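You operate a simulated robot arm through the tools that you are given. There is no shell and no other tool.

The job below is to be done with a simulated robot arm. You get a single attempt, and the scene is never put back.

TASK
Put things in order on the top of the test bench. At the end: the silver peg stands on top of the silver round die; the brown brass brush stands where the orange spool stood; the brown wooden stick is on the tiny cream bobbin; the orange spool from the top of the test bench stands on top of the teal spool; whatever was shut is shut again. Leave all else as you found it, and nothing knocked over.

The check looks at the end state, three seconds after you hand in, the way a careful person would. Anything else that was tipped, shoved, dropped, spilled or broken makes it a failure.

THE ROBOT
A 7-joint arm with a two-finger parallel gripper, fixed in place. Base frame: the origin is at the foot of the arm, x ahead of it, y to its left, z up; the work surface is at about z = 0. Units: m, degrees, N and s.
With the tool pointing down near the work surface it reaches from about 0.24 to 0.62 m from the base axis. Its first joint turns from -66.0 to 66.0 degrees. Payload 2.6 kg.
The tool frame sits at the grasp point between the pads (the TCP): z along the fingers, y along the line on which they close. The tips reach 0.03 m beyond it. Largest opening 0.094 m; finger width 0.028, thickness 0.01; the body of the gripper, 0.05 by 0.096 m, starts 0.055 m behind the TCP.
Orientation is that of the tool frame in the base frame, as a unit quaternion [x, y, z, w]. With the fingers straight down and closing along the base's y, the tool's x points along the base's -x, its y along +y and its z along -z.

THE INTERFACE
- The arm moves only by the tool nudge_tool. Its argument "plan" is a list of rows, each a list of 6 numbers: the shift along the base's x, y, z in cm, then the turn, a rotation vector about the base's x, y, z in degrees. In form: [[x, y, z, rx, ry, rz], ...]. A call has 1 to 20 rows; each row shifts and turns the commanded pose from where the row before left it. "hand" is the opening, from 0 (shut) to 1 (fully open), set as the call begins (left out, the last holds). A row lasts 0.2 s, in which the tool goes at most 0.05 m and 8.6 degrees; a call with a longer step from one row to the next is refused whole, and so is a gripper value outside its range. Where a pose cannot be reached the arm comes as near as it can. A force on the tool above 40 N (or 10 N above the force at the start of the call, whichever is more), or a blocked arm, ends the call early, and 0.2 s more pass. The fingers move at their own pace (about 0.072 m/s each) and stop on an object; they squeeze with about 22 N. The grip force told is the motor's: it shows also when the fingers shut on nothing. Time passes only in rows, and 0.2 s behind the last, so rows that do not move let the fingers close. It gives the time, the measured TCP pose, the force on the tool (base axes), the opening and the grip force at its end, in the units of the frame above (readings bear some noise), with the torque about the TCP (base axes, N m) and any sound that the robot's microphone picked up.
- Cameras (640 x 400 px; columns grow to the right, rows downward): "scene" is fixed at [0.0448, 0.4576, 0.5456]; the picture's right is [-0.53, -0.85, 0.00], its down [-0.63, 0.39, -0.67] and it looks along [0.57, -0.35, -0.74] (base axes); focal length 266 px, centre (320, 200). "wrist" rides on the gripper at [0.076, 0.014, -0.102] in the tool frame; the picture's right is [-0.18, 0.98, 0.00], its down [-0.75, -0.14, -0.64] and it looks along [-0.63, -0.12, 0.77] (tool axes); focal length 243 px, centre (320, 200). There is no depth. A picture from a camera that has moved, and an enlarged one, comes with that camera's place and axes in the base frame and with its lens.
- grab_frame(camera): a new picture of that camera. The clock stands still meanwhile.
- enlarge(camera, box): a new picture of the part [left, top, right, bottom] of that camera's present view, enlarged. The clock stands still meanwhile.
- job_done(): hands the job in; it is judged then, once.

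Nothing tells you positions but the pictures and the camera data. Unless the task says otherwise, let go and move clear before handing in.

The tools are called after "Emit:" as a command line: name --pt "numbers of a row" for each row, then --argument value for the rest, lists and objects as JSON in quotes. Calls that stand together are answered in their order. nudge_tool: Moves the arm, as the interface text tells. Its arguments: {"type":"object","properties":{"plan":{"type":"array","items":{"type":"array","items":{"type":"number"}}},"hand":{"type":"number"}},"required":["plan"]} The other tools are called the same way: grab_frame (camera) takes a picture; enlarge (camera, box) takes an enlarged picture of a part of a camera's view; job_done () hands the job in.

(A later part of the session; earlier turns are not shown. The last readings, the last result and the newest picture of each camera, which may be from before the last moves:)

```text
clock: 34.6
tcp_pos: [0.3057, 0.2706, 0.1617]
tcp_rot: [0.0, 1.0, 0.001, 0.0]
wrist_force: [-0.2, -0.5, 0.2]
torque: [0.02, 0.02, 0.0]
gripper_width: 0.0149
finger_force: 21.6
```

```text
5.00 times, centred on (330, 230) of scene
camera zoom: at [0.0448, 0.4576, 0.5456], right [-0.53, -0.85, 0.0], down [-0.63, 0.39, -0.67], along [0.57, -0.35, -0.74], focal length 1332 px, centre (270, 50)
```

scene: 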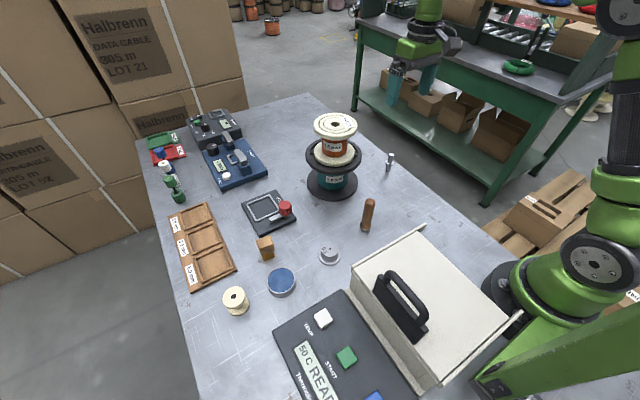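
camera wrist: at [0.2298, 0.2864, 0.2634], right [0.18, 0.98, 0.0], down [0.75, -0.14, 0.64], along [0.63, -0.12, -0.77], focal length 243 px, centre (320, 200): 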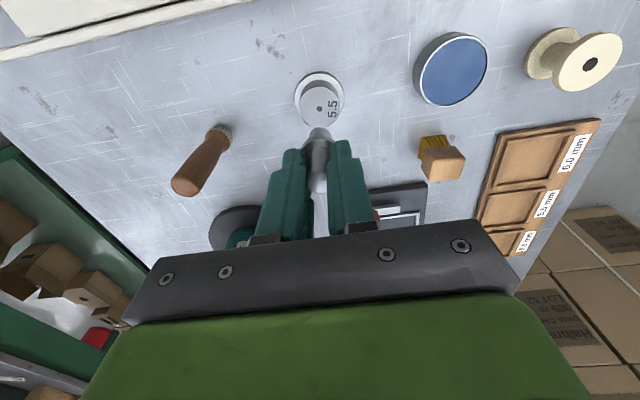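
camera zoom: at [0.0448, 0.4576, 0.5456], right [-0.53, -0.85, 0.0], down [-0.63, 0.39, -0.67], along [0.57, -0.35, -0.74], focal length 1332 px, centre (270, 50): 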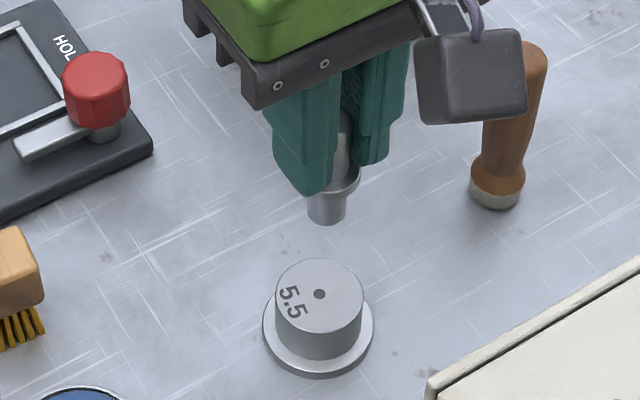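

The die top is at about z = 0.03, and the peg needs to move roughly +4 mm in x and -2 mm in y. I'll correct and lower it close to the die.

Emit:
nudge_tool --pt "0.4 -0.2 -1 0 0 0" --pt "0 0 -2 0 0 0" --pt "0 0 -2 0 0 0" --pt "0 0 -1 0 0 0" --pt "0 0 0 0 0 0"

Emit:
enlarge --camera "wrist" --box '[240, 60, 400, 160]'

Emit:
enlarge --camera "scene" --box '[282, 210, 378, 270]'

```text
clock: 35.8
tcp_pos: [0.3107, 0.2705, 0.1014]
tcp_rot: [0.0, 1.0, -0.001, 0.0]
wrist_force: [0.2, 0.3, -1.3]
torque: [0.01, 0.02, -0.04]
gripper_width: 0.015
finger_force: 21.8
```

```text
4.00 times, centred on (320, 110) of wrist
camera zoom: at [0.2348, 0.2849, 0.2031], right [0.18, 0.98, 0.0], down [0.75, -0.14, 0.64], along [0.63, -0.12, -0.77], focal length 970 px, centre (320, 560)
```

zoom: 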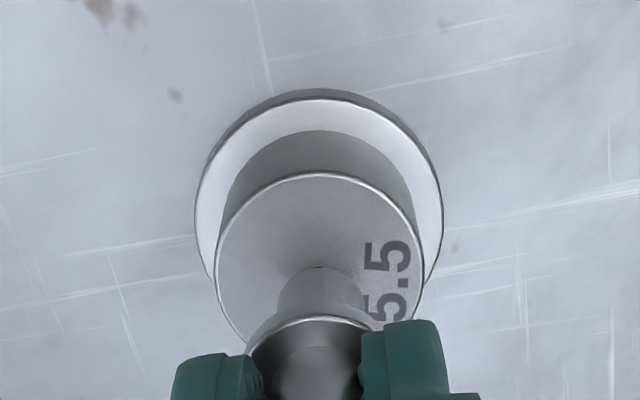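

```text
6.67 times, centred on (330, 240) of scene
camera zoom: at [0.0448, 0.4576, 0.5456], right [-0.53, -0.85, 0.0], down [-0.63, 0.39, -0.67], along [0.57, -0.35, -0.74], focal length 1776 px, centre (253, -67)
```

zoom: 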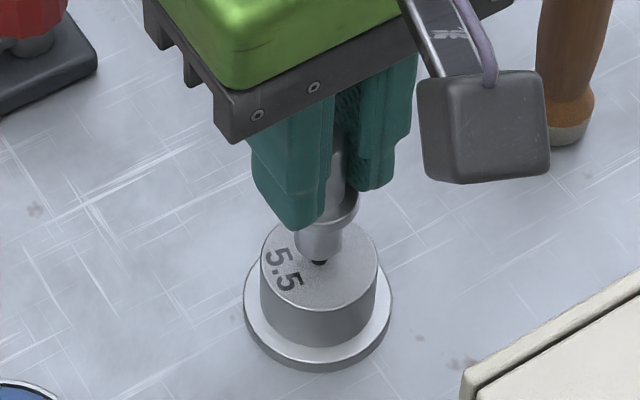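

It's well aligned. I'll lower the last centimetre gently.

Emit:
nudge_tool --pt "0 0 -0.4 0 0 0" --pt "0 0 -0.2 0 0 0" --pt "0 0 0 0 0 0"

Emit:
nudge_tool --pt "0 0 -0.15 0 0 0" --pt "0 0 0 0 0 0"

Emit:
nudge_tool --pt "0 0 -0.15 0 0 0" --pt "0 0 0 0 0 0"

```text
clock: 36.6
tcp_pos: [0.3114, 0.27, 0.0959]
tcp_rot: [0.0, 1.0, 0.0, 0.0]
wrist_force: [-0.1, -0.1, -0.7]
torque: [0.01, 0.0, 0.01]
gripper_width: 0.015
finger_force: 21.6
```

```text
clock: 37.2
tcp_pos: [0.3114, 0.2695, 0.0944]
tcp_rot: [-0.001, 1.0, -0.001, 0.0]
wrist_force: [-1.2, -0.1, 0.2]
torque: [0.01, 0.0, 0.01]
gripper_width: 0.0151
finger_force: 22.0
```

```text
clock: 37.8
tcp_pos: [0.3118, 0.2704, 0.093]
tcp_rot: [0.0, 1.0, 0.001, 0.0]
wrist_force: [0.4, 0.7, -0.4]
torque: [-0.02, -0.01, 0.01]
gripper_width: 0.0147
finger_force: 22.5
```

Emit:
nudge_tool --pt "0 0 -0.1 0 0 0" --pt "0 0 0 0 0 0"

Emit:
nudge_tool --pt "0 0 -0.1 0 0 0" --pt "0 0 0 0 0 0"

Emit:
enlarge --camera "scene" --box '[300, 220, 364, 260]'

```text
clock: 38.4
tcp_pos: [0.3117, 0.2682, 0.0939]
tcp_rot: [0.0, 1.0, 0.001, 0.001]
wrist_force: [-0.6, -1.1, 5.7]
torque: [-0.01, 0.05, 0.06]
gripper_width: 0.0151
finger_force: 21.8
```

```text
clock: 39.0
tcp_pos: [0.3129, 0.268, 0.0914]
tcp_rot: [0.0, 1.0, 0.001, 0.0]
wrist_force: [-0.8, -1.1, 19.4]
torque: [-0.07, 0.04, 0.02]
gripper_width: 0.0152
finger_force: 22.2
```

```text
10.00 times, centred on (332, 240) of scene
camera zoom: at [0.0448, 0.4575, 0.5457], right [-0.53, -0.85, 0.0], down [-0.63, 0.39, -0.67], along [0.57, -0.35, -0.74], focal length 2664 px, centre (200, -200)
```

zoom: 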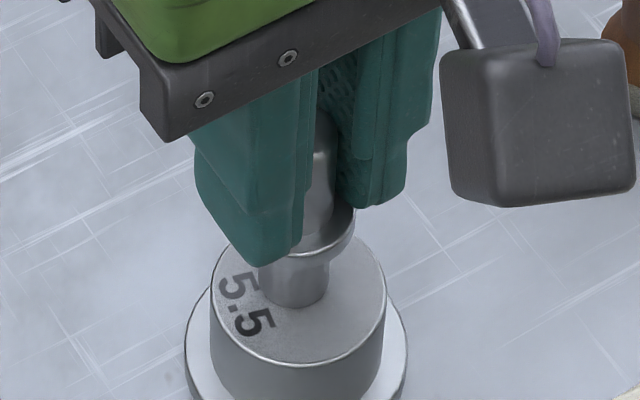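

It's in firm contact. I'll relieve the press by about 1 mm, open partway, and rise straight up.

Emit:
nudge_tool --pt "0 0 0.12 0 0 0" --pt "0 0 0 0 0 0"

Emit:
nudge_tool --pt "0 0 0 0 0 0" --pt "0 0 0 0 0 0" --pt "0 0 0 0 0 0" --hand 0.5

Emit:
enlarge --camera "scene" --box '[300, 220, 364, 260]'

```text
clock: 39.6
tcp_pos: [0.3107, 0.2694, 0.09]
tcp_rot: [-0.001, 1.0, 0.0, -0.001]
wrist_force: [3.0, 0.8, 8.3]
torque: [0.1, -0.2, -0.04]
gripper_width: 0.0151
finger_force: 21.4
```

```text
clock: 40.4
tcp_pos: [0.3117, 0.2702, 0.0916]
tcp_rot: [0.001, 1.0, -0.001, 0.0]
wrist_force: [-0.5, -0.2, 0.1]
torque: [-0.03, 0.01, 0.0]
gripper_width: 0.0471
finger_force: 0.0
```

```text
10.00 times, centred on (332, 240) of scene
camera zoom: at [0.0448, 0.4576, 0.5456], right [-0.53, -0.85, 0.0], down [-0.63, 0.39, -0.67], along [0.57, -0.35, -0.74], focal length 2664 px, centre (200, -200)
```

zoom: 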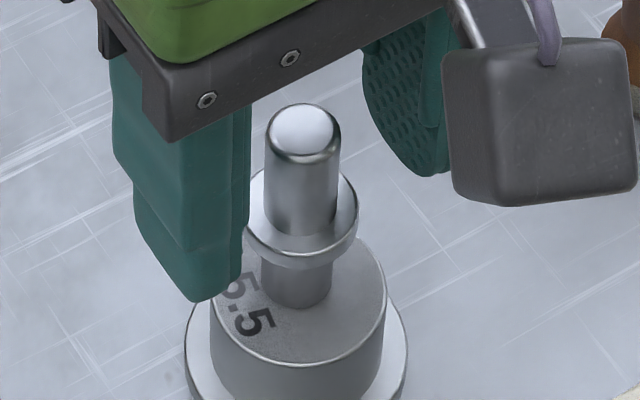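

The peg stands on the die. I'll rise and move above the wooden stick for a look.

Emit:
nudge_tool --pt "0 0 2 0 0 0" --pt "0 0 3 0 0 0" --pt "0 0 4 0 0 0" --pt "0 0 4 0 0 0" --pt "0 0 3 0 0 0" --pt "0.3 -3 0 0 0 0" --pt "0.3 -3 0 0 0 0" --pt "0.3 -3 0 0 0 0" --pt "0.3 -3 0 0 0 0" --pt "0 0 0 0 0 0" --hand 0.5

Emit:
grab_frame --camera "wrist"

Emit:
enlarge --camera "wrist" --box '[240, 30, 400, 130]'

Emit:
enlarge --camera "scene" --box '[336, 190, 400, 240]'

Emit:
enlarge --camera "scene" --box '[210, 280, 258, 320]'

```text
clock: 42.6
tcp_pos: [0.3236, 0.149, 0.2524]
tcp_rot: [0.001, 1.0, 0.0, -0.001]
wrist_force: [0.1, 0.2, -0.7]
torque: [-0.01, 0.03, 0.03]
gripper_width: 0.0473
finger_force: 0.1
```

```text
taken
camera wrist: at [0.2482, 0.1644, 0.354], right [0.18, 0.98, 0.0], down [0.75, -0.14, 0.64], along [0.63, -0.12, -0.77], focal length 243 px, centre (320, 200)
```

wrist: 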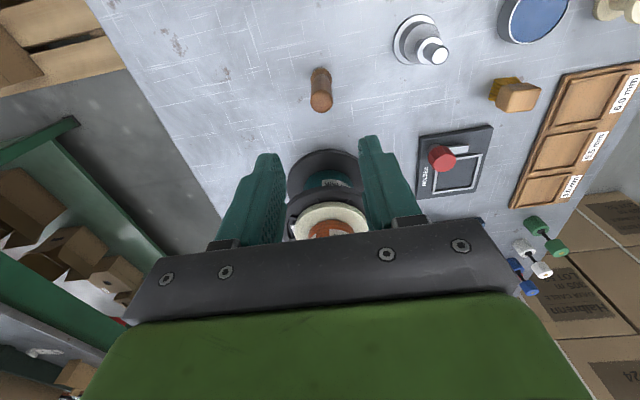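

```text
4.00 times, centred on (320, 80) of wrist
camera zoom: at [0.2482, 0.1644, 0.354], right [0.18, 0.98, 0.0], down [0.75, -0.14, 0.64], along [0.63, -0.12, -0.77], focal length 970 px, centre (320, 680)
```

zoom: 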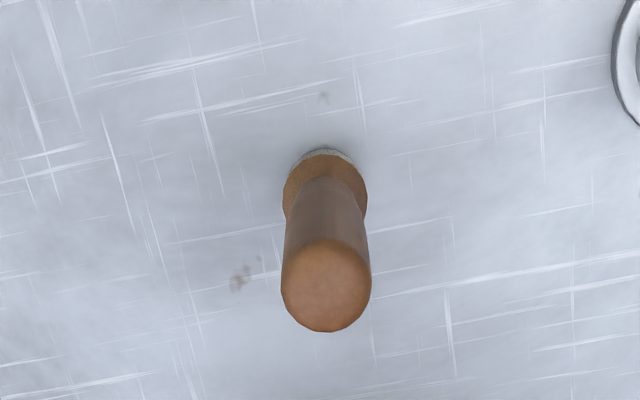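

```text
8.00 times, centred on (368, 215) of scene
camera zoom: at [0.0448, 0.4576, 0.5456], right [-0.53, -0.85, 0.0], down [-0.63, 0.39, -0.67], along [0.57, -0.35, -0.74], focal length 2131 px, centre (-64, 80)
```

zoom: 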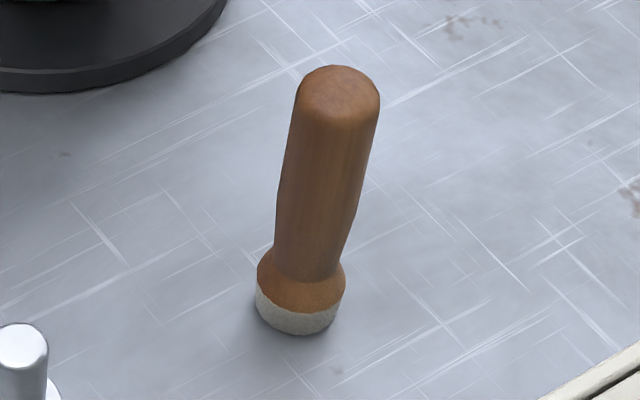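

```text
10.00 times, centred on (234, 300) of scene
camera zoom: at [0.0448, 0.4576, 0.5456], right [-0.53, -0.85, 0.0], down [-0.63, 0.39, -0.67], along [0.57, -0.35, -0.74], focal length 2664 px, centre (1180, -800)
```

zoom: 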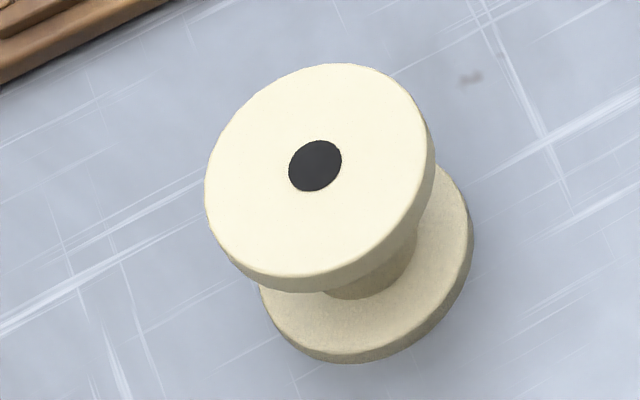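

The stick is about 0.10 m tall at about (0.3265, 0.1515). I'll descend to grip its shaft at TCP z ≈ 0.075.

Emit:
nudge_tool --pt "0.3 0.25 -2 0 0 0" --pt "0 0 -4 0 0 0" --pt "0 0 -4 0 0 0" --pt "0 0 -2 0 0 0" --pt "0 0 0 0 0 0" --hand 0.9

Emit:
grab_frame --camera "wrist"

```text
clock: 43.8
tcp_pos: [0.3238, 0.1522, 0.1326]
tcp_rot: [0.0, 1.0, 0.0, 0.0]
wrist_force: [0.0, 0.5, -0.3]
torque: [-0.01, 0.0, 0.01]
gripper_width: 0.0847
finger_force: 0.1
```

```text
taken
camera wrist: at [0.2491, 0.1675, 0.2334], right [0.18, 0.98, 0.0], down [0.75, -0.14, 0.64], along [0.63, -0.12, -0.77], focal length 243 px, centre (320, 200)
```

wrist: 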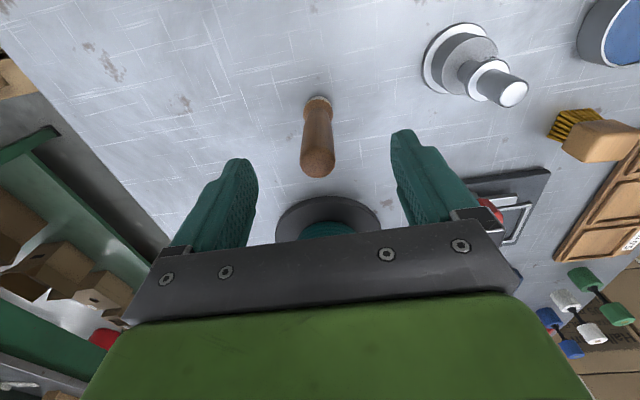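

Emit:
nudge_tool --pt "0.2 0 -2 0 0 0" --pt "0 0 -2 0 0 0" --pt "0 0 -1.7 0 0 0" --pt "0 0 0 0 0 0"

Emit:
nudge_tool --pt "0 0 0 0 0 0" --pt "0 0 0 0 0 0" --pt "0 0 0 0 0 0" --pt "0 0 0 0 0 0" --pt "0 0 0 0 0 0" --hand 0

Emit:
enlarge --camera "scene" --box '[320, 170, 416, 240]'

Emit:
enlarge --camera "wrist" --box '[240, 100, 400, 230]'

```text
clock: 44.8
tcp_pos: [0.3265, 0.1534, 0.0738]
tcp_rot: [0.002, 1.0, -0.001, 0.0]
wrist_force: [-0.4, 0.6, 0.1]
torque: [0.02, 0.0, 0.0]
gripper_width: 0.0846
finger_force: 0.1
```

```text
clock: 46.0
tcp_pos: [0.3273, 0.1527, 0.0745]
tcp_rot: [0.0, 1.0, 0.0, 0.0]
wrist_force: [0.1, -0.2, 1.2]
torque: [0.02, -0.01, 0.01]
gripper_width: 0.0227
finger_force: 22.0
```

```text
5.71 times, centred on (368, 205) of scene
camera zoom: at [0.0448, 0.4576, 0.5456], right [-0.53, -0.85, 0.0], down [-0.63, 0.39, -0.67], along [0.57, -0.35, -0.74], focal length 1522 px, centre (46, 171)
```

zoom: 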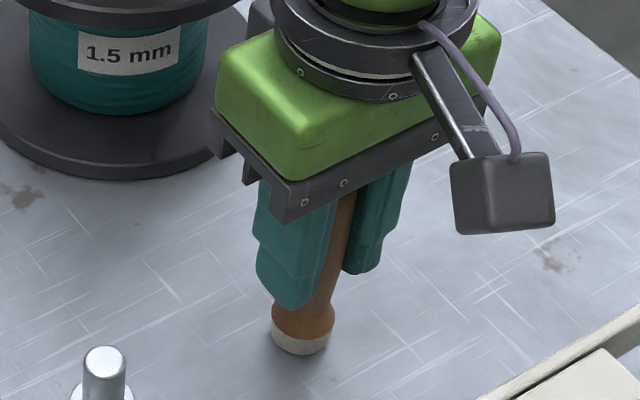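

```text
3.08 times, centred on (320, 165) of wrist
camera zoom: at [0.2508, 0.1682, 0.1763], right [0.18, 0.98, 0.0], down [0.75, -0.14, 0.64], along [0.63, -0.12, -0.77], focal length 746 px, centre (320, 308)
```

zoom: 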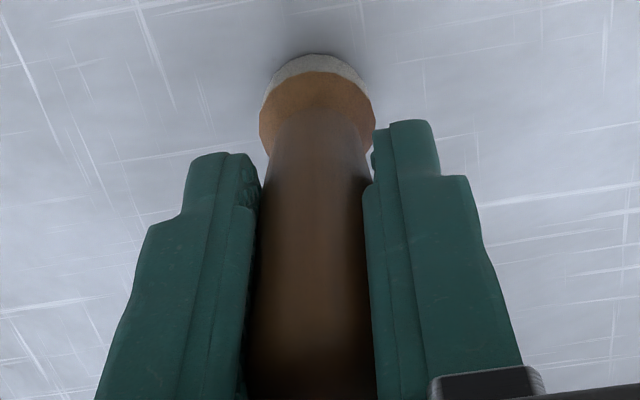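

The stick is gripped. I'll lift it and carry it over toward the bobbin.

Emit:
nudge_tool --pt "0 0 1 0 0 0" --pt "0 0 2 0 0 0" --pt "0 0 4 0 0 0" --pt "0 0 4 0 0 0" --pt "0 0 4 0 0 0" --pt "0 3.7 0 0 0 0" --pt "0 3.7 0 0 0 0" --pt "0 3.7 0 0 0 0" --pt "0 3.7 0 0 0 0" --pt "-0.5 3.7 0 0 0 0" --pt "-0.5 3.7 0 0 0 0" --pt "-0.5 3.7 0 0 0 0" --pt "-0.5 3.7 0 0 0 0" --pt "-0.3 3.3 0 0 0 0" --pt "0 0 0 0 0 0" --pt "0 0 0 0 0 0"

Emit:
grab_frame --camera "wrist"

Emit:
grab_frame --camera "scene"

```text
clock: 49.4
tcp_pos: [0.3037, 0.483, 0.2271]
tcp_rot: [0.0, 1.0, 0.0, -0.001]
wrist_force: [0.5, 0.4, -0.5]
torque: [-0.05, 0.03, -0.01]
gripper_width: 0.0226
finger_force: 22.3
```

```text
taken
camera wrist: at [0.2276, 0.498, 0.3279], right [0.18, 0.98, 0.0], down [0.75, -0.14, 0.64], along [0.63, -0.12, -0.77], focal length 243 px, centre (320, 200)
```

wrist: 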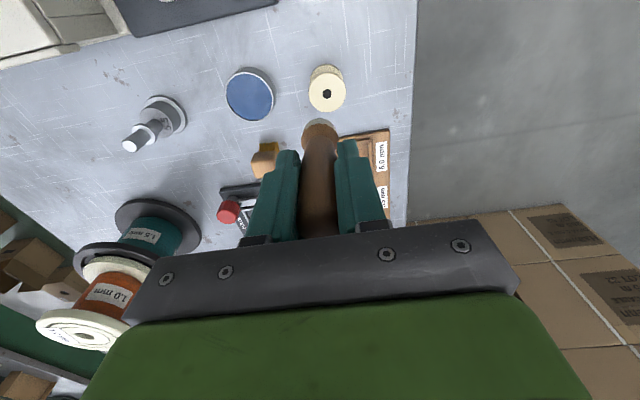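

```text
taken
```

scene: 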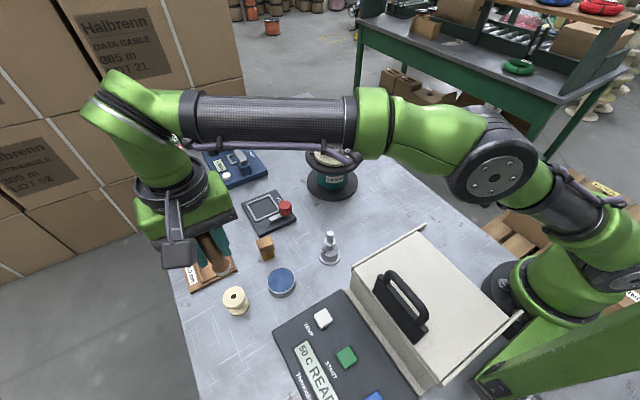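

Emit:
enlarge --camera "wrist" --box '[266, 50, 394, 130]'

Emit:
enlarge --camera "scene" --box '[160, 220, 288, 320]'

```text
5.00 times, centred on (330, 90) of wrist
camera zoom: at [0.2276, 0.498, 0.3279], right [0.18, 0.98, 0.0], down [0.75, -0.14, 0.64], along [0.63, -0.12, -0.77], focal length 1213 px, centre (270, 750)
```

zoom: 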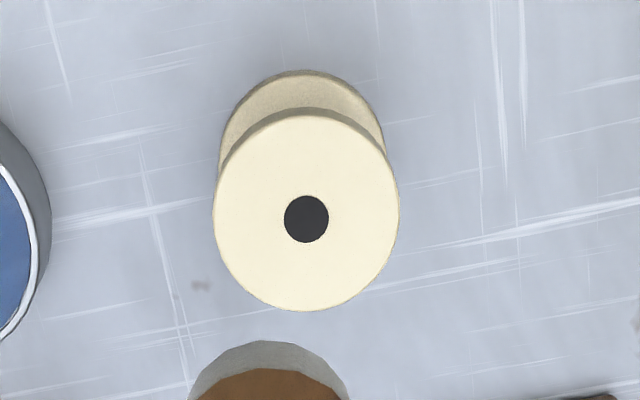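

```text
4.00 times, centred on (224, 270) of scene
camera zoom: at [0.0448, 0.4576, 0.5456], right [-0.53, -0.85, 0.0], down [-0.63, 0.39, -0.67], along [0.57, -0.35, -0.74], focal length 1065 px, centre (704, -80)
```

zoom: 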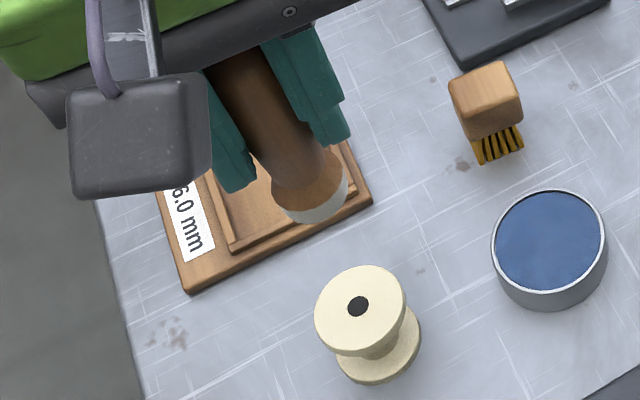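

The bobbin top is at about (0.307, 0.491), z ≈ 0.048. I'll correct the position and lower the stick to just above it.

Emit:
nudge_tool --pt "0.35 0.8 -2 0 0 0" --pt "0 0 -2 0 0 0" --pt "0 0 -2 0 0 0" --pt "0 0 -1.7 0 0 0" --pt "0 0 0 0 0 0" --pt "0 0 0 0 0 0"

Emit:
enlarge --camera "wrist" --box '[266, 50, 394, 150]'

Emit:
enlarge --camera "scene" --box '[180, 250, 276, 320]'

```text
clock: 50.8
tcp_pos: [0.3081, 0.4878, 0.1477]
tcp_rot: [0.0, 1.0, 0.0, 0.0]
wrist_force: [1.3, -0.1, -1.2]
torque: [0.02, 0.02, 0.0]
gripper_width: 0.0232
finger_force: 22.5
```

```text
4.00 times, centred on (330, 100) of wrist
camera zoom: at [0.2324, 0.5031, 0.2499], right [0.18, 0.98, 0.0], down [0.75, -0.14, 0.64], along [0.63, -0.12, -0.77], focal length 970 px, centre (280, 600)
```

zoom: 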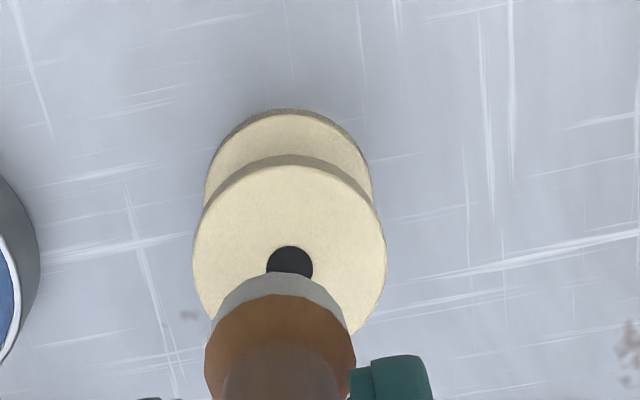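

```text
5.71 times, centred on (228, 285) of scene
camera zoom: at [0.0448, 0.4576, 0.5456], right [-0.53, -0.85, 0.0], down [-0.63, 0.39, -0.67], along [0.57, -0.35, -0.74], focal length 1522 px, centre (846, -286)
```

zoom: 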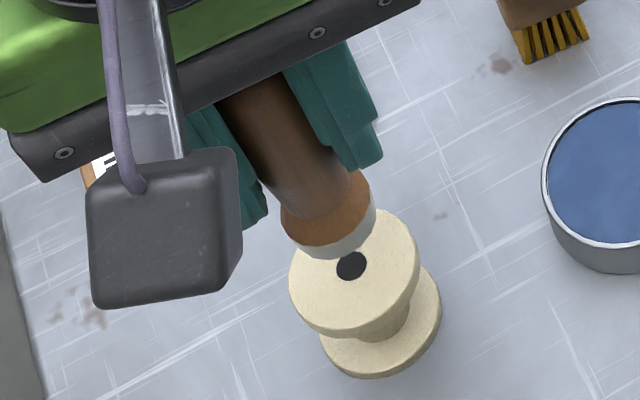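

Both cameras agree the stick is within about 2 mm of the bobbin's axis. I'll nudge +y slightly and lower carefully.

Emit:
nudge_tool --pt "0 0.15 -0.7 0 0 0" --pt "0 0 -0.7 0 0 0" --pt "0 0 -0.6 0 0 0" --pt "0 0 0 0 0 0"

Emit:
nudge_tool --pt "0 0 -0.2 0 0 0" --pt "0 0 -0.1 0 0 0" --pt "0 0 0 0 0 0"

Emit:
enlarge --camera "scene" --box '[180, 250, 276, 320]'

```text
clock: 51.8
tcp_pos: [0.3074, 0.4908, 0.1277]
tcp_rot: [-0.001, 1.0, 0.0, 0.0]
wrist_force: [0.5, 0.0, -0.5]
torque: [-0.03, 0.01, -0.02]
gripper_width: 0.0224
finger_force: 22.0
```

```text
clock: 52.6
tcp_pos: [0.3087, 0.4909, 0.1244]
tcp_rot: [0.001, 1.0, 0.0, 0.0]
wrist_force: [-0.2, 0.0, 0.1]
torque: [-0.01, 0.02, 0.0]
gripper_width: 0.0225
finger_force: 22.3
```

```text
5.71 times, centred on (228, 285) of scene
camera zoom: at [0.0448, 0.4576, 0.5456], right [-0.53, -0.85, 0.0], down [-0.63, 0.39, -0.67], along [0.57, -0.35, -0.74], focal length 1522 px, centre (846, -286)
```

zoom: 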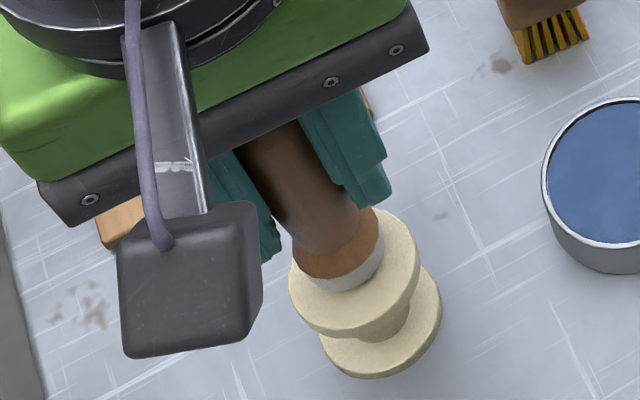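

Emit:
nudge_tool --pt "0 0 -0.15 0 0 0" --pt "0 0 0 0 0 0"

Emit:
nudge_tool --pt "0 0 -0.1 0 0 0" --pt "0 0 0 0 0 0"

Emit:
nudge_tool --pt "0 0 -0.1 0 0 0" --pt "0 0 0 0 0 0"

```text
clock: 53.2
tcp_pos: [0.3093, 0.4908, 0.123]
tcp_rot: [0.0, 1.0, 0.0, 0.0]
wrist_force: [-0.8, -0.7, -0.6]
torque: [-0.01, -0.03, 0.01]
gripper_width: 0.0224
finger_force: 22.4
```

```text
clock: 53.8
tcp_pos: [0.3096, 0.4907, 0.1234]
tcp_rot: [-0.001, 1.0, 0.0, 0.001]
wrist_force: [-0.3, 0.2, 0.0]
torque: [0.01, -0.02, -0.01]
gripper_width: 0.0225
finger_force: 22.1
```

```text
clock: 54.4
tcp_pos: [0.3081, 0.4895, 0.1224]
tcp_rot: [0.0, 1.0, 0.0, 0.0]
wrist_force: [-0.2, -0.3, -0.2]
torque: [0.0, 0.0, 0.02]
gripper_width: 0.0223
finger_force: 22.1
```

Emit:
nudge_tool --pt "0 0 -0.1 0 0 0" --pt "0 0 0 0 0 0"

Emit:
nudge_tool --pt "0 0 -0.1 0 0 0" --pt "0 0 0 0 0 0"

Emit:
enlarge --camera "scene" --box '[208, 280, 256, 320]'

Emit:
enlarge --camera "wrist" --box '[266, 50, 394, 150]'

```text
clock: 55.0
tcp_pos: [0.3085, 0.4898, 0.1211]
tcp_rot: [0.0, 1.0, 0.0, 0.001]
wrist_force: [-0.5, 1.1, 0.8]
torque: [-0.03, 0.05, 0.01]
gripper_width: 0.0226
finger_force: 21.9
```

```text
clock: 55.6
tcp_pos: [0.3087, 0.4898, 0.1202]
tcp_rot: [-0.001, 1.0, -0.001, 0.001]
wrist_force: [-0.4, 0.3, 3.4]
torque: [0.05, -0.01, 0.0]
gripper_width: 0.0226
finger_force: 22.2
```

```text
10.00 times, centred on (232, 300) of scene
camera zoom: at [0.0448, 0.4575, 0.5457], right [-0.53, -0.85, 0.0], down [-0.63, 0.39, -0.67], along [0.57, -0.35, -0.74], focal length 2664 px, centre (1200, -800)
```

zoom: 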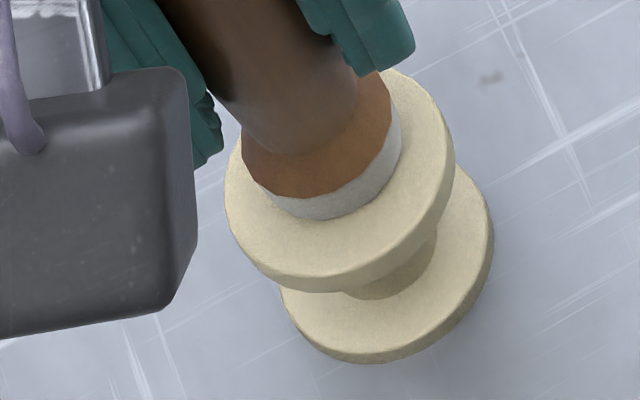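

```text
4.00 times, centred on (330, 100) of wrist
camera zoom: at [0.2329, 0.5048, 0.2216], right [0.18, 0.98, 0.0], down [0.75, -0.14, 0.64], along [0.63, -0.12, -0.77], focal length 970 px, centre (280, 600)
```

zoom: 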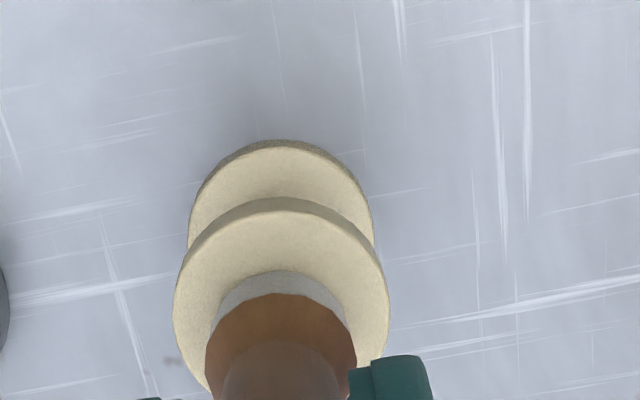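

It has made light contact and is centred. I'll release and then rise.

Emit:
nudge_tool --pt "0 0 0 0 0 0" --pt "0 0 0 0 0 0" --pt "0 0 0 0 0 0" --hand 0.55

Emit:
enlarge --camera "wrist" --box '[230, 50, 410, 200]'

```text
clock: 56.4
tcp_pos: [0.3082, 0.4896, 0.1188]
tcp_rot: [0.0, 1.0, 0.0, 0.0]
wrist_force: [0.2, 0.4, -0.1]
torque: [-0.02, 0.02, -0.02]
gripper_width: 0.0516
finger_force: 0.1
```

```text
2.67 times, centred on (320, 125) of wrist
camera zoom: at [0.2328, 0.5048, 0.2212], right [0.18, 0.98, 0.0], down [0.75, -0.14, 0.64], along [0.63, -0.12, -0.77], focal length 647 px, centre (320, 400)
```

zoom: 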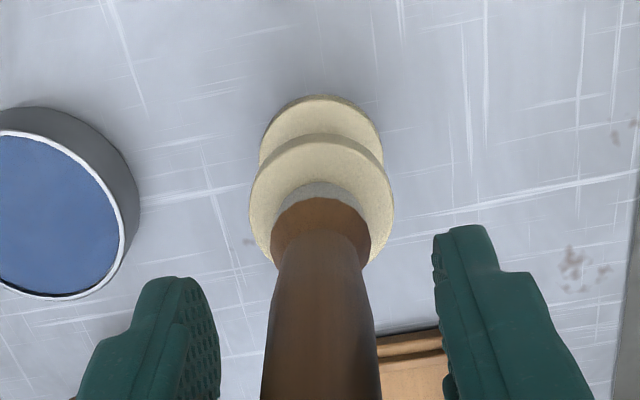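

Stick stands freely on the bobbin. I'll rise straight up, then move above the brush for a look.

Emit:
nudge_tool --pt "0 0 2 0 0 0" --pt "0 0 3 0 0 0" --pt "0 0 4 0 0 0" --pt "0 0 4 0 0 0" --pt "0 0 2 0 0 0" --pt "0 0 0 0 0 0"

Emit:
nudge_tool --pt "1.5 -3 0 0 0 0" --pt "1.5 -3 0 0 0 0" --pt "1.5 -3 0 0 0 0" --pt "1.8 -1 0 0 0 0" --pt "0 0 0 0 0 0"

Emit:
grab_frame --camera "wrist"

Emit:
enlarge --camera "wrist" --box '[256, 30, 384, 130]'

Emit:
grab_frame --camera "scene"

Emit:
enlarge --camera "scene" --box '[240, 220, 304, 270]'

```text
clock: 57.8
tcp_pos: [0.2942, 0.4902, 0.2625]
tcp_rot: [-0.001, 1.0, 0.001, 0.0]
wrist_force: [0.6, -0.3, 0.7]
torque: [0.0, 0.01, 0.01]
gripper_width: 0.0517
finger_force: 0.2
out of reach, approached as far as the arm can: row 4, 5
```

```text
clock: 59.0
tcp_pos: [0.3581, 0.3889, 0.2641]
tcp_rot: [0.0, 1.0, 0.0, 0.0]
wrist_force: [-1.2, 0.0, 0.4]
torque: [-0.01, -0.03, -0.01]
gripper_width: 0.0518
finger_force: 0.0
```

```text
taken
camera wrist: at [0.2819, 0.4042, 0.3656], right [0.18, 0.98, 0.0], down [0.75, -0.14, 0.64], along [0.63, -0.12, -0.77], focal length 243 px, centre (320, 200)
```

wrist: 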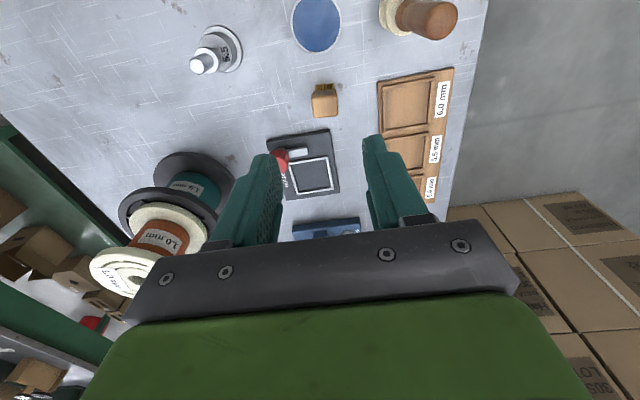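

```text
4.00 times, centred on (320, 80) of wrist
camera zoom: at [0.2819, 0.4042, 0.3656], right [0.18, 0.98, 0.0], down [0.75, -0.14, 0.64], along [0.63, -0.12, -0.77], focal length 970 px, centre (320, 680)
```

zoom: 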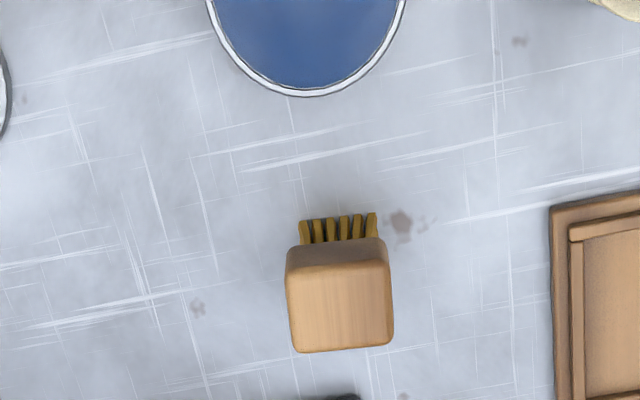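

```text
taken
```

scene: 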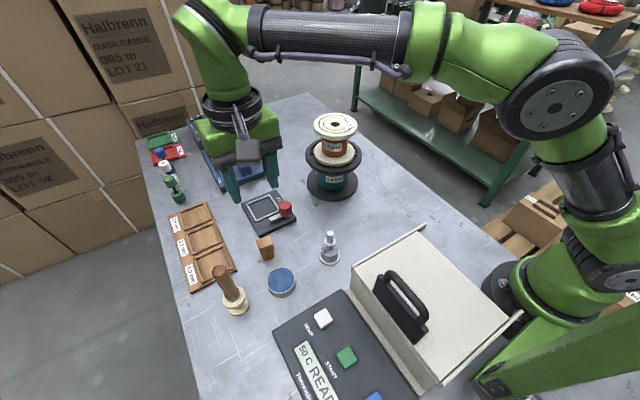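

```text
8.00 times, centred on (272, 245) of scene
camera zoom: at [0.0449, 0.4575, 0.5456], right [-0.53, -0.85, 0.0], down [-0.63, 0.39, -0.67], along [0.57, -0.35, -0.74], focal length 2131 px, centre (704, -160)
```

zoom: 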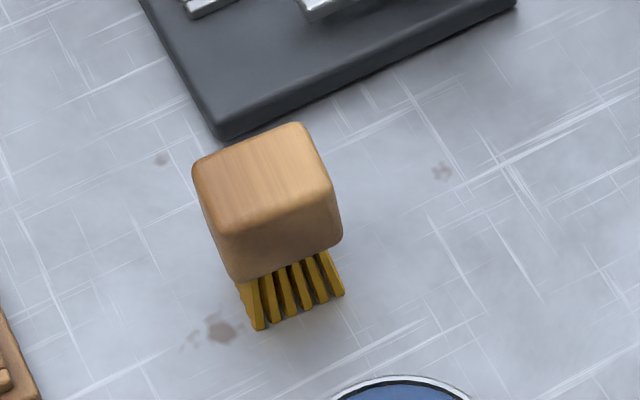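

The peg and stick both stand well. The brush block is about 32 mm wide, centred near (0.385, 0.392), turned about 6.5°, with its top at about 0.057. I'll align and descend partway to check.

Emit:
nudge_tool --pt "1.3 0.15 -3 0 0 -3.25" --pt "1.2 0.15 -3 0 0 -3.25" --pt "0 0 -4 0 0 0" --pt "0 0 -3 0 0 0" --pt "0 0 0 0 0 0" --hand 0.66

Emit:
grab_frame --camera "wrist"

Emit:
enlarge --camera "wrist" --box '[240, 80, 400, 205]'

Emit:
enlarge --camera "scene" --box '[220, 200, 316, 270]'

```text
clock: 60.2
tcp_pos: [0.3816, 0.3938, 0.133]
tcp_rot: [0.058, 0.998, 0.0, 0.0]
wrist_force: [0.2, 0.1, -0.4]
torque: [0.01, -0.01, 0.01]
gripper_width: 0.062
finger_force: 0.1
```

```text
taken
camera wrist: at [0.3071, 0.4165, 0.2353], right [0.3, 0.96, 0.0], down [0.73, -0.23, 0.64], along [0.61, -0.19, -0.77], focal length 243 px, centre (320, 200)
```

wrist: 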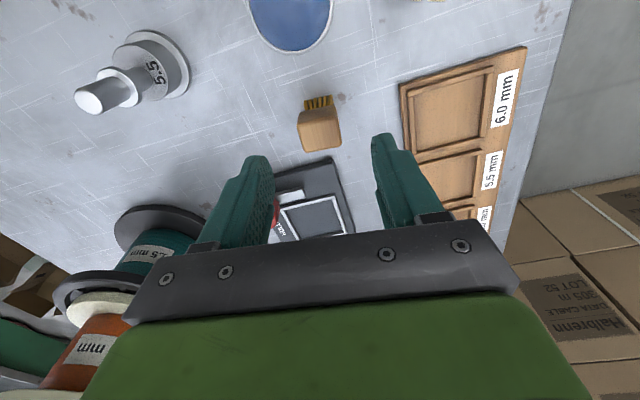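

```text
3.20 times, centred on (320, 142) of wrist
camera zoom: at [0.3071, 0.4165, 0.2353], right [0.3, 0.96, 0.0], down [0.73, -0.23, 0.64], along [0.61, -0.19, -0.77], focal length 776 px, centre (320, 384)
```

zoom: 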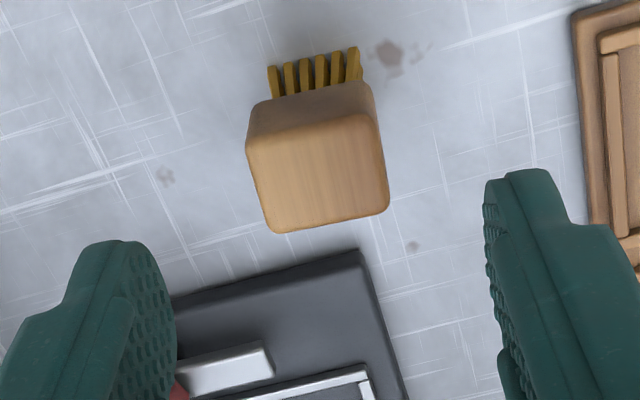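

```text
5.71 times, centred on (268, 235) of scene
camera zoom: at [0.0448, 0.4576, 0.5456], right [-0.53, -0.85, 0.0], down [-0.63, 0.39, -0.67], along [0.57, -0.35, -0.74], focal length 1522 px, centre (617, 0)
```

zoom: 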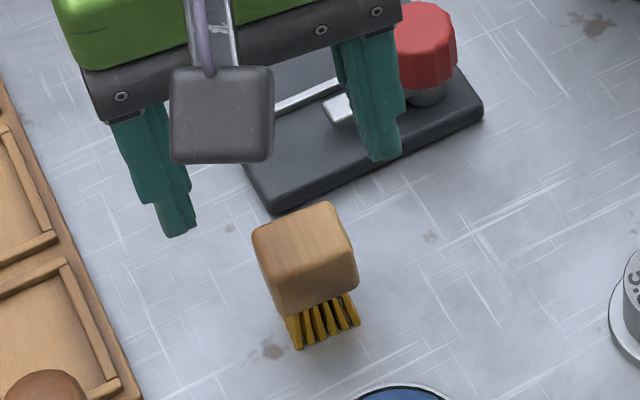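

The tool is aligned with the block. I'll make a small xy correction and descend to TCP z ≈ 0.053.

Emit:
nudge_tool --pt "0.25 -0.1 -2 0 0 0" --pt "0 0 -2 0 0 0" --pt "0 0 -2 0 0 0" --pt "0 0 -1.9 0 0 0" --pt "0 0 0 0 0 0"

Emit:
enlarge --camera "wrist" --box '[220, 80, 420, 230]'

Emit:
enlarge --camera "scene" --box '[220, 200, 316, 270]'

```text
clock: 61.4
tcp_pos: [0.3849, 0.3906, 0.055]
tcp_rot: [0.057, 0.998, 0.0, 0.001]
wrist_force: [-0.1, -0.3, 1.3]
torque: [-0.04, -0.01, -0.02]
gripper_width: 0.0622
finger_force: 0.0
```

```text
2.67 times, centred on (320, 155) of wrist
camera zoom: at [0.3107, 0.4145, 0.1574], right [0.29, 0.96, 0.0], down [0.73, -0.23, 0.64], along [0.61, -0.19, -0.77], focal length 647 px, centre (320, 320)
```

zoom: 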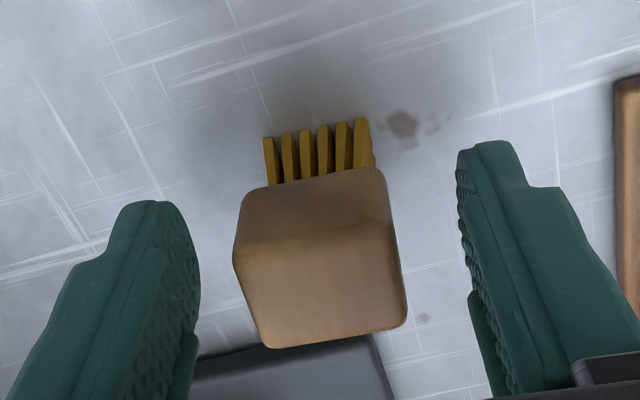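

```text
5.71 times, centred on (268, 235) of scene
camera zoom: at [0.0448, 0.4576, 0.5456], right [-0.53, -0.85, 0.0], down [-0.63, 0.39, -0.67], along [0.57, -0.35, -0.74], focal length 1522 px, centre (617, 0)
```

zoom: 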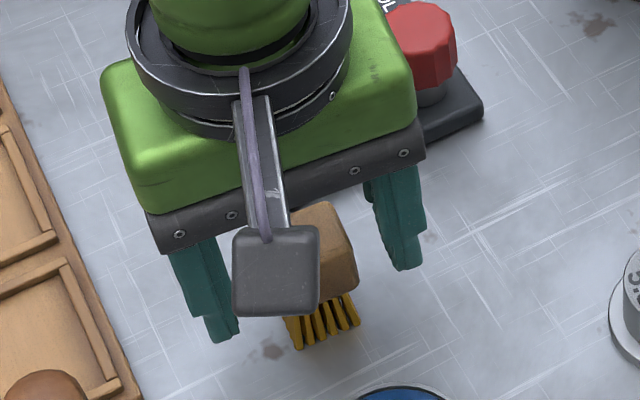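

The block is between the fingers, so I'll close and lift.

Emit:
nudge_tool --pt "0 0 -0.1 0 0 0" --pt "0 0 0 0 0 0" --pt "0 0 0 0 0 0" --pt "0 0 0 0 0 0" --pt "0 0 0 0 0 0" --hand 0

Emit:
nudge_tool --pt "0 0 1 0 0 0" --pt "0 0 2 0 0 0" --pt "0 0 3 0 0 0" --pt "0 0 4 0 0 0" --pt "0 0 4 0 0 0" --pt "0 0 2 0 0 0" --pt "0 0 0 0 0 0"

Emit:
grab_frame --camera "wrist"

Emit:
grab_frame --camera "scene"

```text
clock: 62.6
tcp_pos: [0.3857, 0.3916, 0.0559]
tcp_rot: [0.056, 0.998, 0.002, 0.001]
wrist_force: [2.7, 2.7, 16.8]
torque: [0.02, -0.28, 0.08]
gripper_width: 0.0334
finger_force: 21.9
```

```text
clock: 64.2
tcp_pos: [0.3864, 0.3915, 0.2146]
tcp_rot: [0.057, 0.998, 0.0, 0.0]
wrist_force: [0.2, -0.5, -0.6]
torque: [0.0, -0.01, 0.02]
gripper_width: 0.0336
finger_force: 22.0
```

```text
taken
camera wrist: at [0.312, 0.4146, 0.3167], right [0.29, 0.96, 0.0], down [0.73, -0.23, 0.64], along [0.61, -0.19, -0.77], focal length 243 px, centre (320, 200)
```

wrist: 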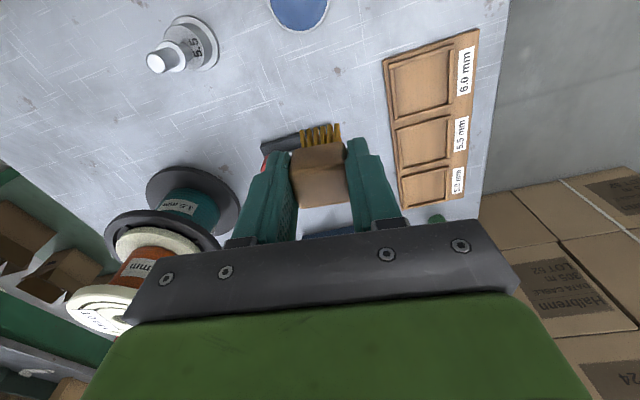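

```text
taken
```

scene: 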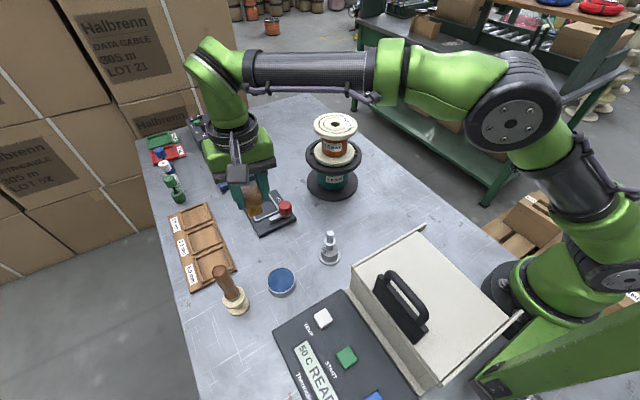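

Brush is lifted. I'll check how it sits in the hand before carrying it.

Emit:
enlarge --camera "wrist" --box '[240, 100, 400, 220]'

Emit:
enlarge --camera "scene" --box '[200, 140, 312, 230]'

```text
3.33 times, centred on (320, 160) of wrist
camera zoom: at [0.312, 0.4146, 0.3167], right [0.29, 0.96, 0.0], down [0.73, -0.23, 0.64], along [0.61, -0.19, -0.77], focal length 809 px, centre (320, 333)
```

zoom: 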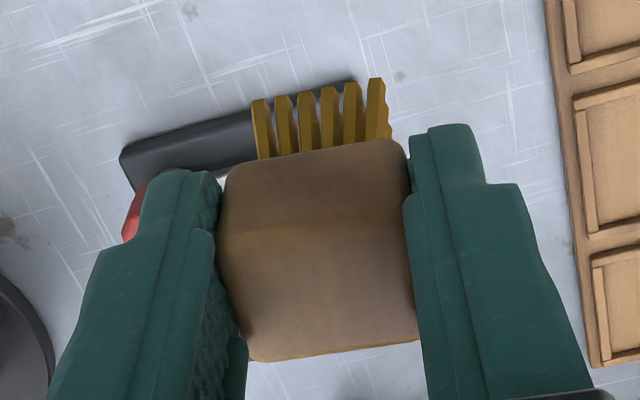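

```text
4.44 times, centred on (256, 185) of scene
camera zoom: at [0.0448, 0.4576, 0.5456], right [-0.53, -0.85, 0.0], down [-0.63, 0.39, -0.67], along [0.57, -0.35, -0.74], focal length 1184 px, centre (604, 267)
```

zoom: 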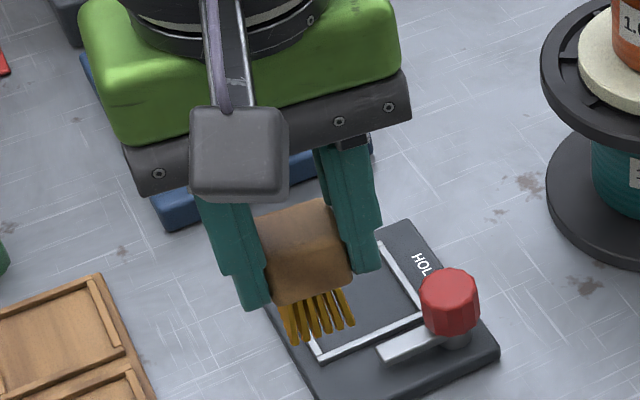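

The brush sits upright in the grip. I'll carry it over to where the orange spool stood, at about (0.290, 0.010).

Emit:
nudge_tool --pt "-0.9 -3.8 0 0 0 0" --pt "-1 -3.8 0 0 0 0" --pt "-1 -3.8 0 0 0 0" --pt "-1 -3.8 0 0 0 0" --pt "-1 -3.8 0 0 0 0" --pt "-1 -3.8 0 0 0 0" --pt "-1 -3.8 0 0 0 0" --pt "-1 -3.8 0 0 0 0" --pt "-0.9 -3.8 0 0 0 0" --pt "-0.8 -3.9 0 0 0 0" --pt "0 0 -4 0 0 0" --pt "0 0 -3 0 0 0" --pt "0 0 0 0 0 0"

Emit:
grab_frame --camera "wrist"

Emit:
grab_frame --camera "scene"

Emit:
enlarge --camera "scene" --box '[370, 130, 482, 230]'

```text
clock: 67.0
tcp_pos: [0.2882, 0.0096, 0.1432]
tcp_rot: [0.058, 0.998, -0.001, 0.0]
wrist_force: [-1.0, -0.4, -1.1]
torque: [-0.05, -0.01, -0.01]
gripper_width: 0.0335
finger_force: 21.5
```

```text
taken
camera wrist: at [0.2147, 0.0343, 0.2447], right [0.3, 0.96, 0.0], down [0.73, -0.23, 0.64], along [0.61, -0.19, -0.77], focal length 243 px, centre (320, 200)
```

wrist: 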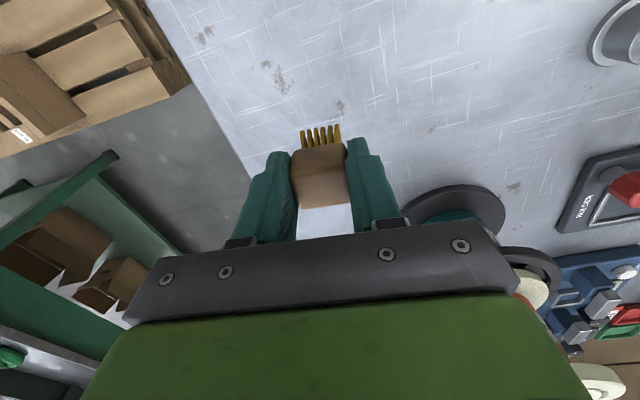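

```text
taken
```

scene: 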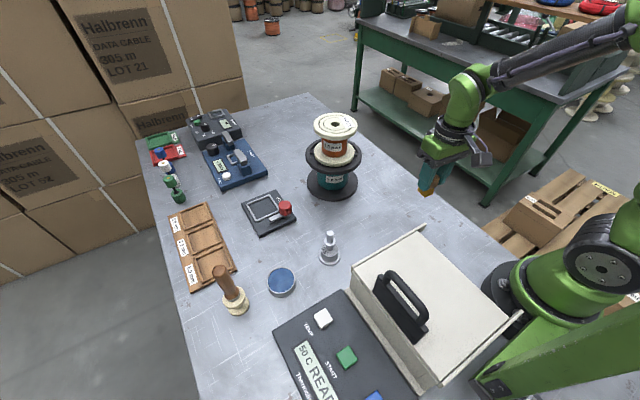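

```text
4.00 times, centred on (426, 180) of scene
camera zoom: at [0.0448, 0.4576, 0.5456], right [-0.53, -0.85, 0.0], down [-0.63, 0.39, -0.67], along [0.57, -0.35, -0.74], focal length 1065 px, centre (-104, 280)
```

zoom: 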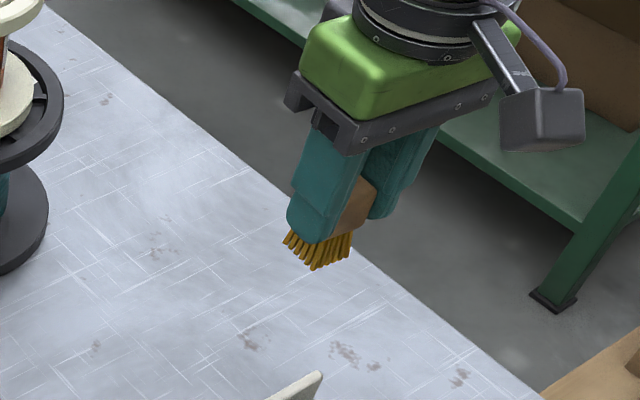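

The brush is over the old spool spot, so I'll lower it.

Emit:
nudge_tool --pt "0.1 0 -3 0 0 0" --pt "0 0 -3 0 0 0" --pt "0 0 -1.5 0 0 0" --pt "0 0 -0.5 0 0 0" --pt "0 0 0 0 0 0"

Emit:
nudge_tool --pt "0 0 -0.2 0 0 0" --pt "0 0 -0.1 0 0 0" --pt "0 0 0 0 0 0"

Emit:
enlarge --camera "scene" --box '[380, 160, 476, 235]'

Emit:
enlarge --camera "wrist" --box '[240, 100, 400, 220]'

```text
clock: 68.2
tcp_pos: [0.2888, 0.0108, 0.0637]
tcp_rot: [0.057, 0.998, 0.0, 0.0]
wrist_force: [0.3, 0.3, 0.2]
torque: [0.02, -0.01, 0.06]
gripper_width: 0.0334
finger_force: 22.0
```

```text
clock: 69.0
tcp_pos: [0.2888, 0.0099, 0.0628]
tcp_rot: [0.057, 0.998, 0.0, 0.0]
wrist_force: [-0.3, 0.1, -0.4]
torque: [0.01, -0.01, 0.02]
gripper_width: 0.0335
finger_force: 21.9
```

```text
5.33 times, centred on (428, 198) of scene
camera zoom: at [0.0448, 0.4576, 0.5456], right [-0.53, -0.85, 0.0], down [-0.63, 0.39, -0.67], along [0.57, -0.35, -0.74], focal length 1421 px, centre (-256, 213)
```

zoom: 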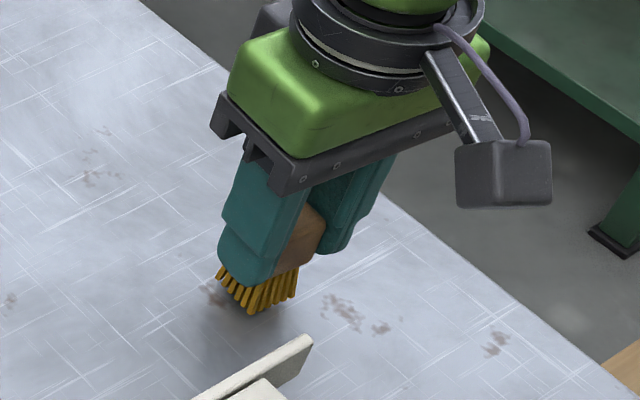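

```text
3.33 times, centred on (320, 160) of wrist
camera zoom: at [0.2155, 0.0336, 0.1629], right [0.29, 0.96, 0.0], down [0.73, -0.23, 0.64], along [0.61, -0.19, -0.77], focal length 809 px, centre (320, 333)
```

zoom: 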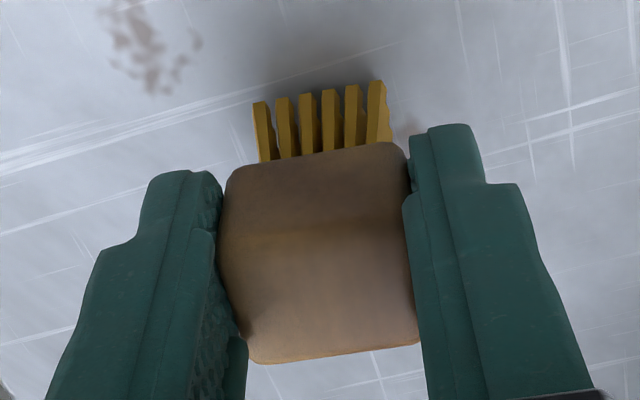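

Emit:
nudge_tool --pt "0 0 -0.3 0 0 0" --pt "0 0 0 0 0 0"

Emit:
nudge_tool --pt "0 0 -0.15 0 0 0" --pt "0 0 0 0 0 0"

Emit:
nudge_tool --pt "0 0 -0.1 0 0 0" --pt "0 0 0 0 0 0"

```text
clock: 69.6
tcp_pos: [0.2893, 0.0097, 0.0586]
tcp_rot: [0.057, 0.998, -0.001, 0.0]
wrist_force: [0.0, 0.6, -0.3]
torque: [-0.05, 0.0, 0.0]
gripper_width: 0.0336
finger_force: 22.1
```

```text
clock: 70.2
tcp_pos: [0.2893, 0.0113, 0.0566]
tcp_rot: [0.056, 0.998, 0.0, 0.0]
wrist_force: [0.4, 0.0, -0.7]
torque: [-0.02, -0.01, 0.0]
gripper_width: 0.0336
finger_force: 22.0
```

```text
clock: 70.8
tcp_pos: [0.2886, 0.0097, 0.0563]
tcp_rot: [0.058, 0.998, 0.001, -0.001]
wrist_force: [-7.1, -1.4, 22.5]
torque: [-0.08, 0.07, -0.03]
gripper_width: 0.0336
finger_force: 21.7
```

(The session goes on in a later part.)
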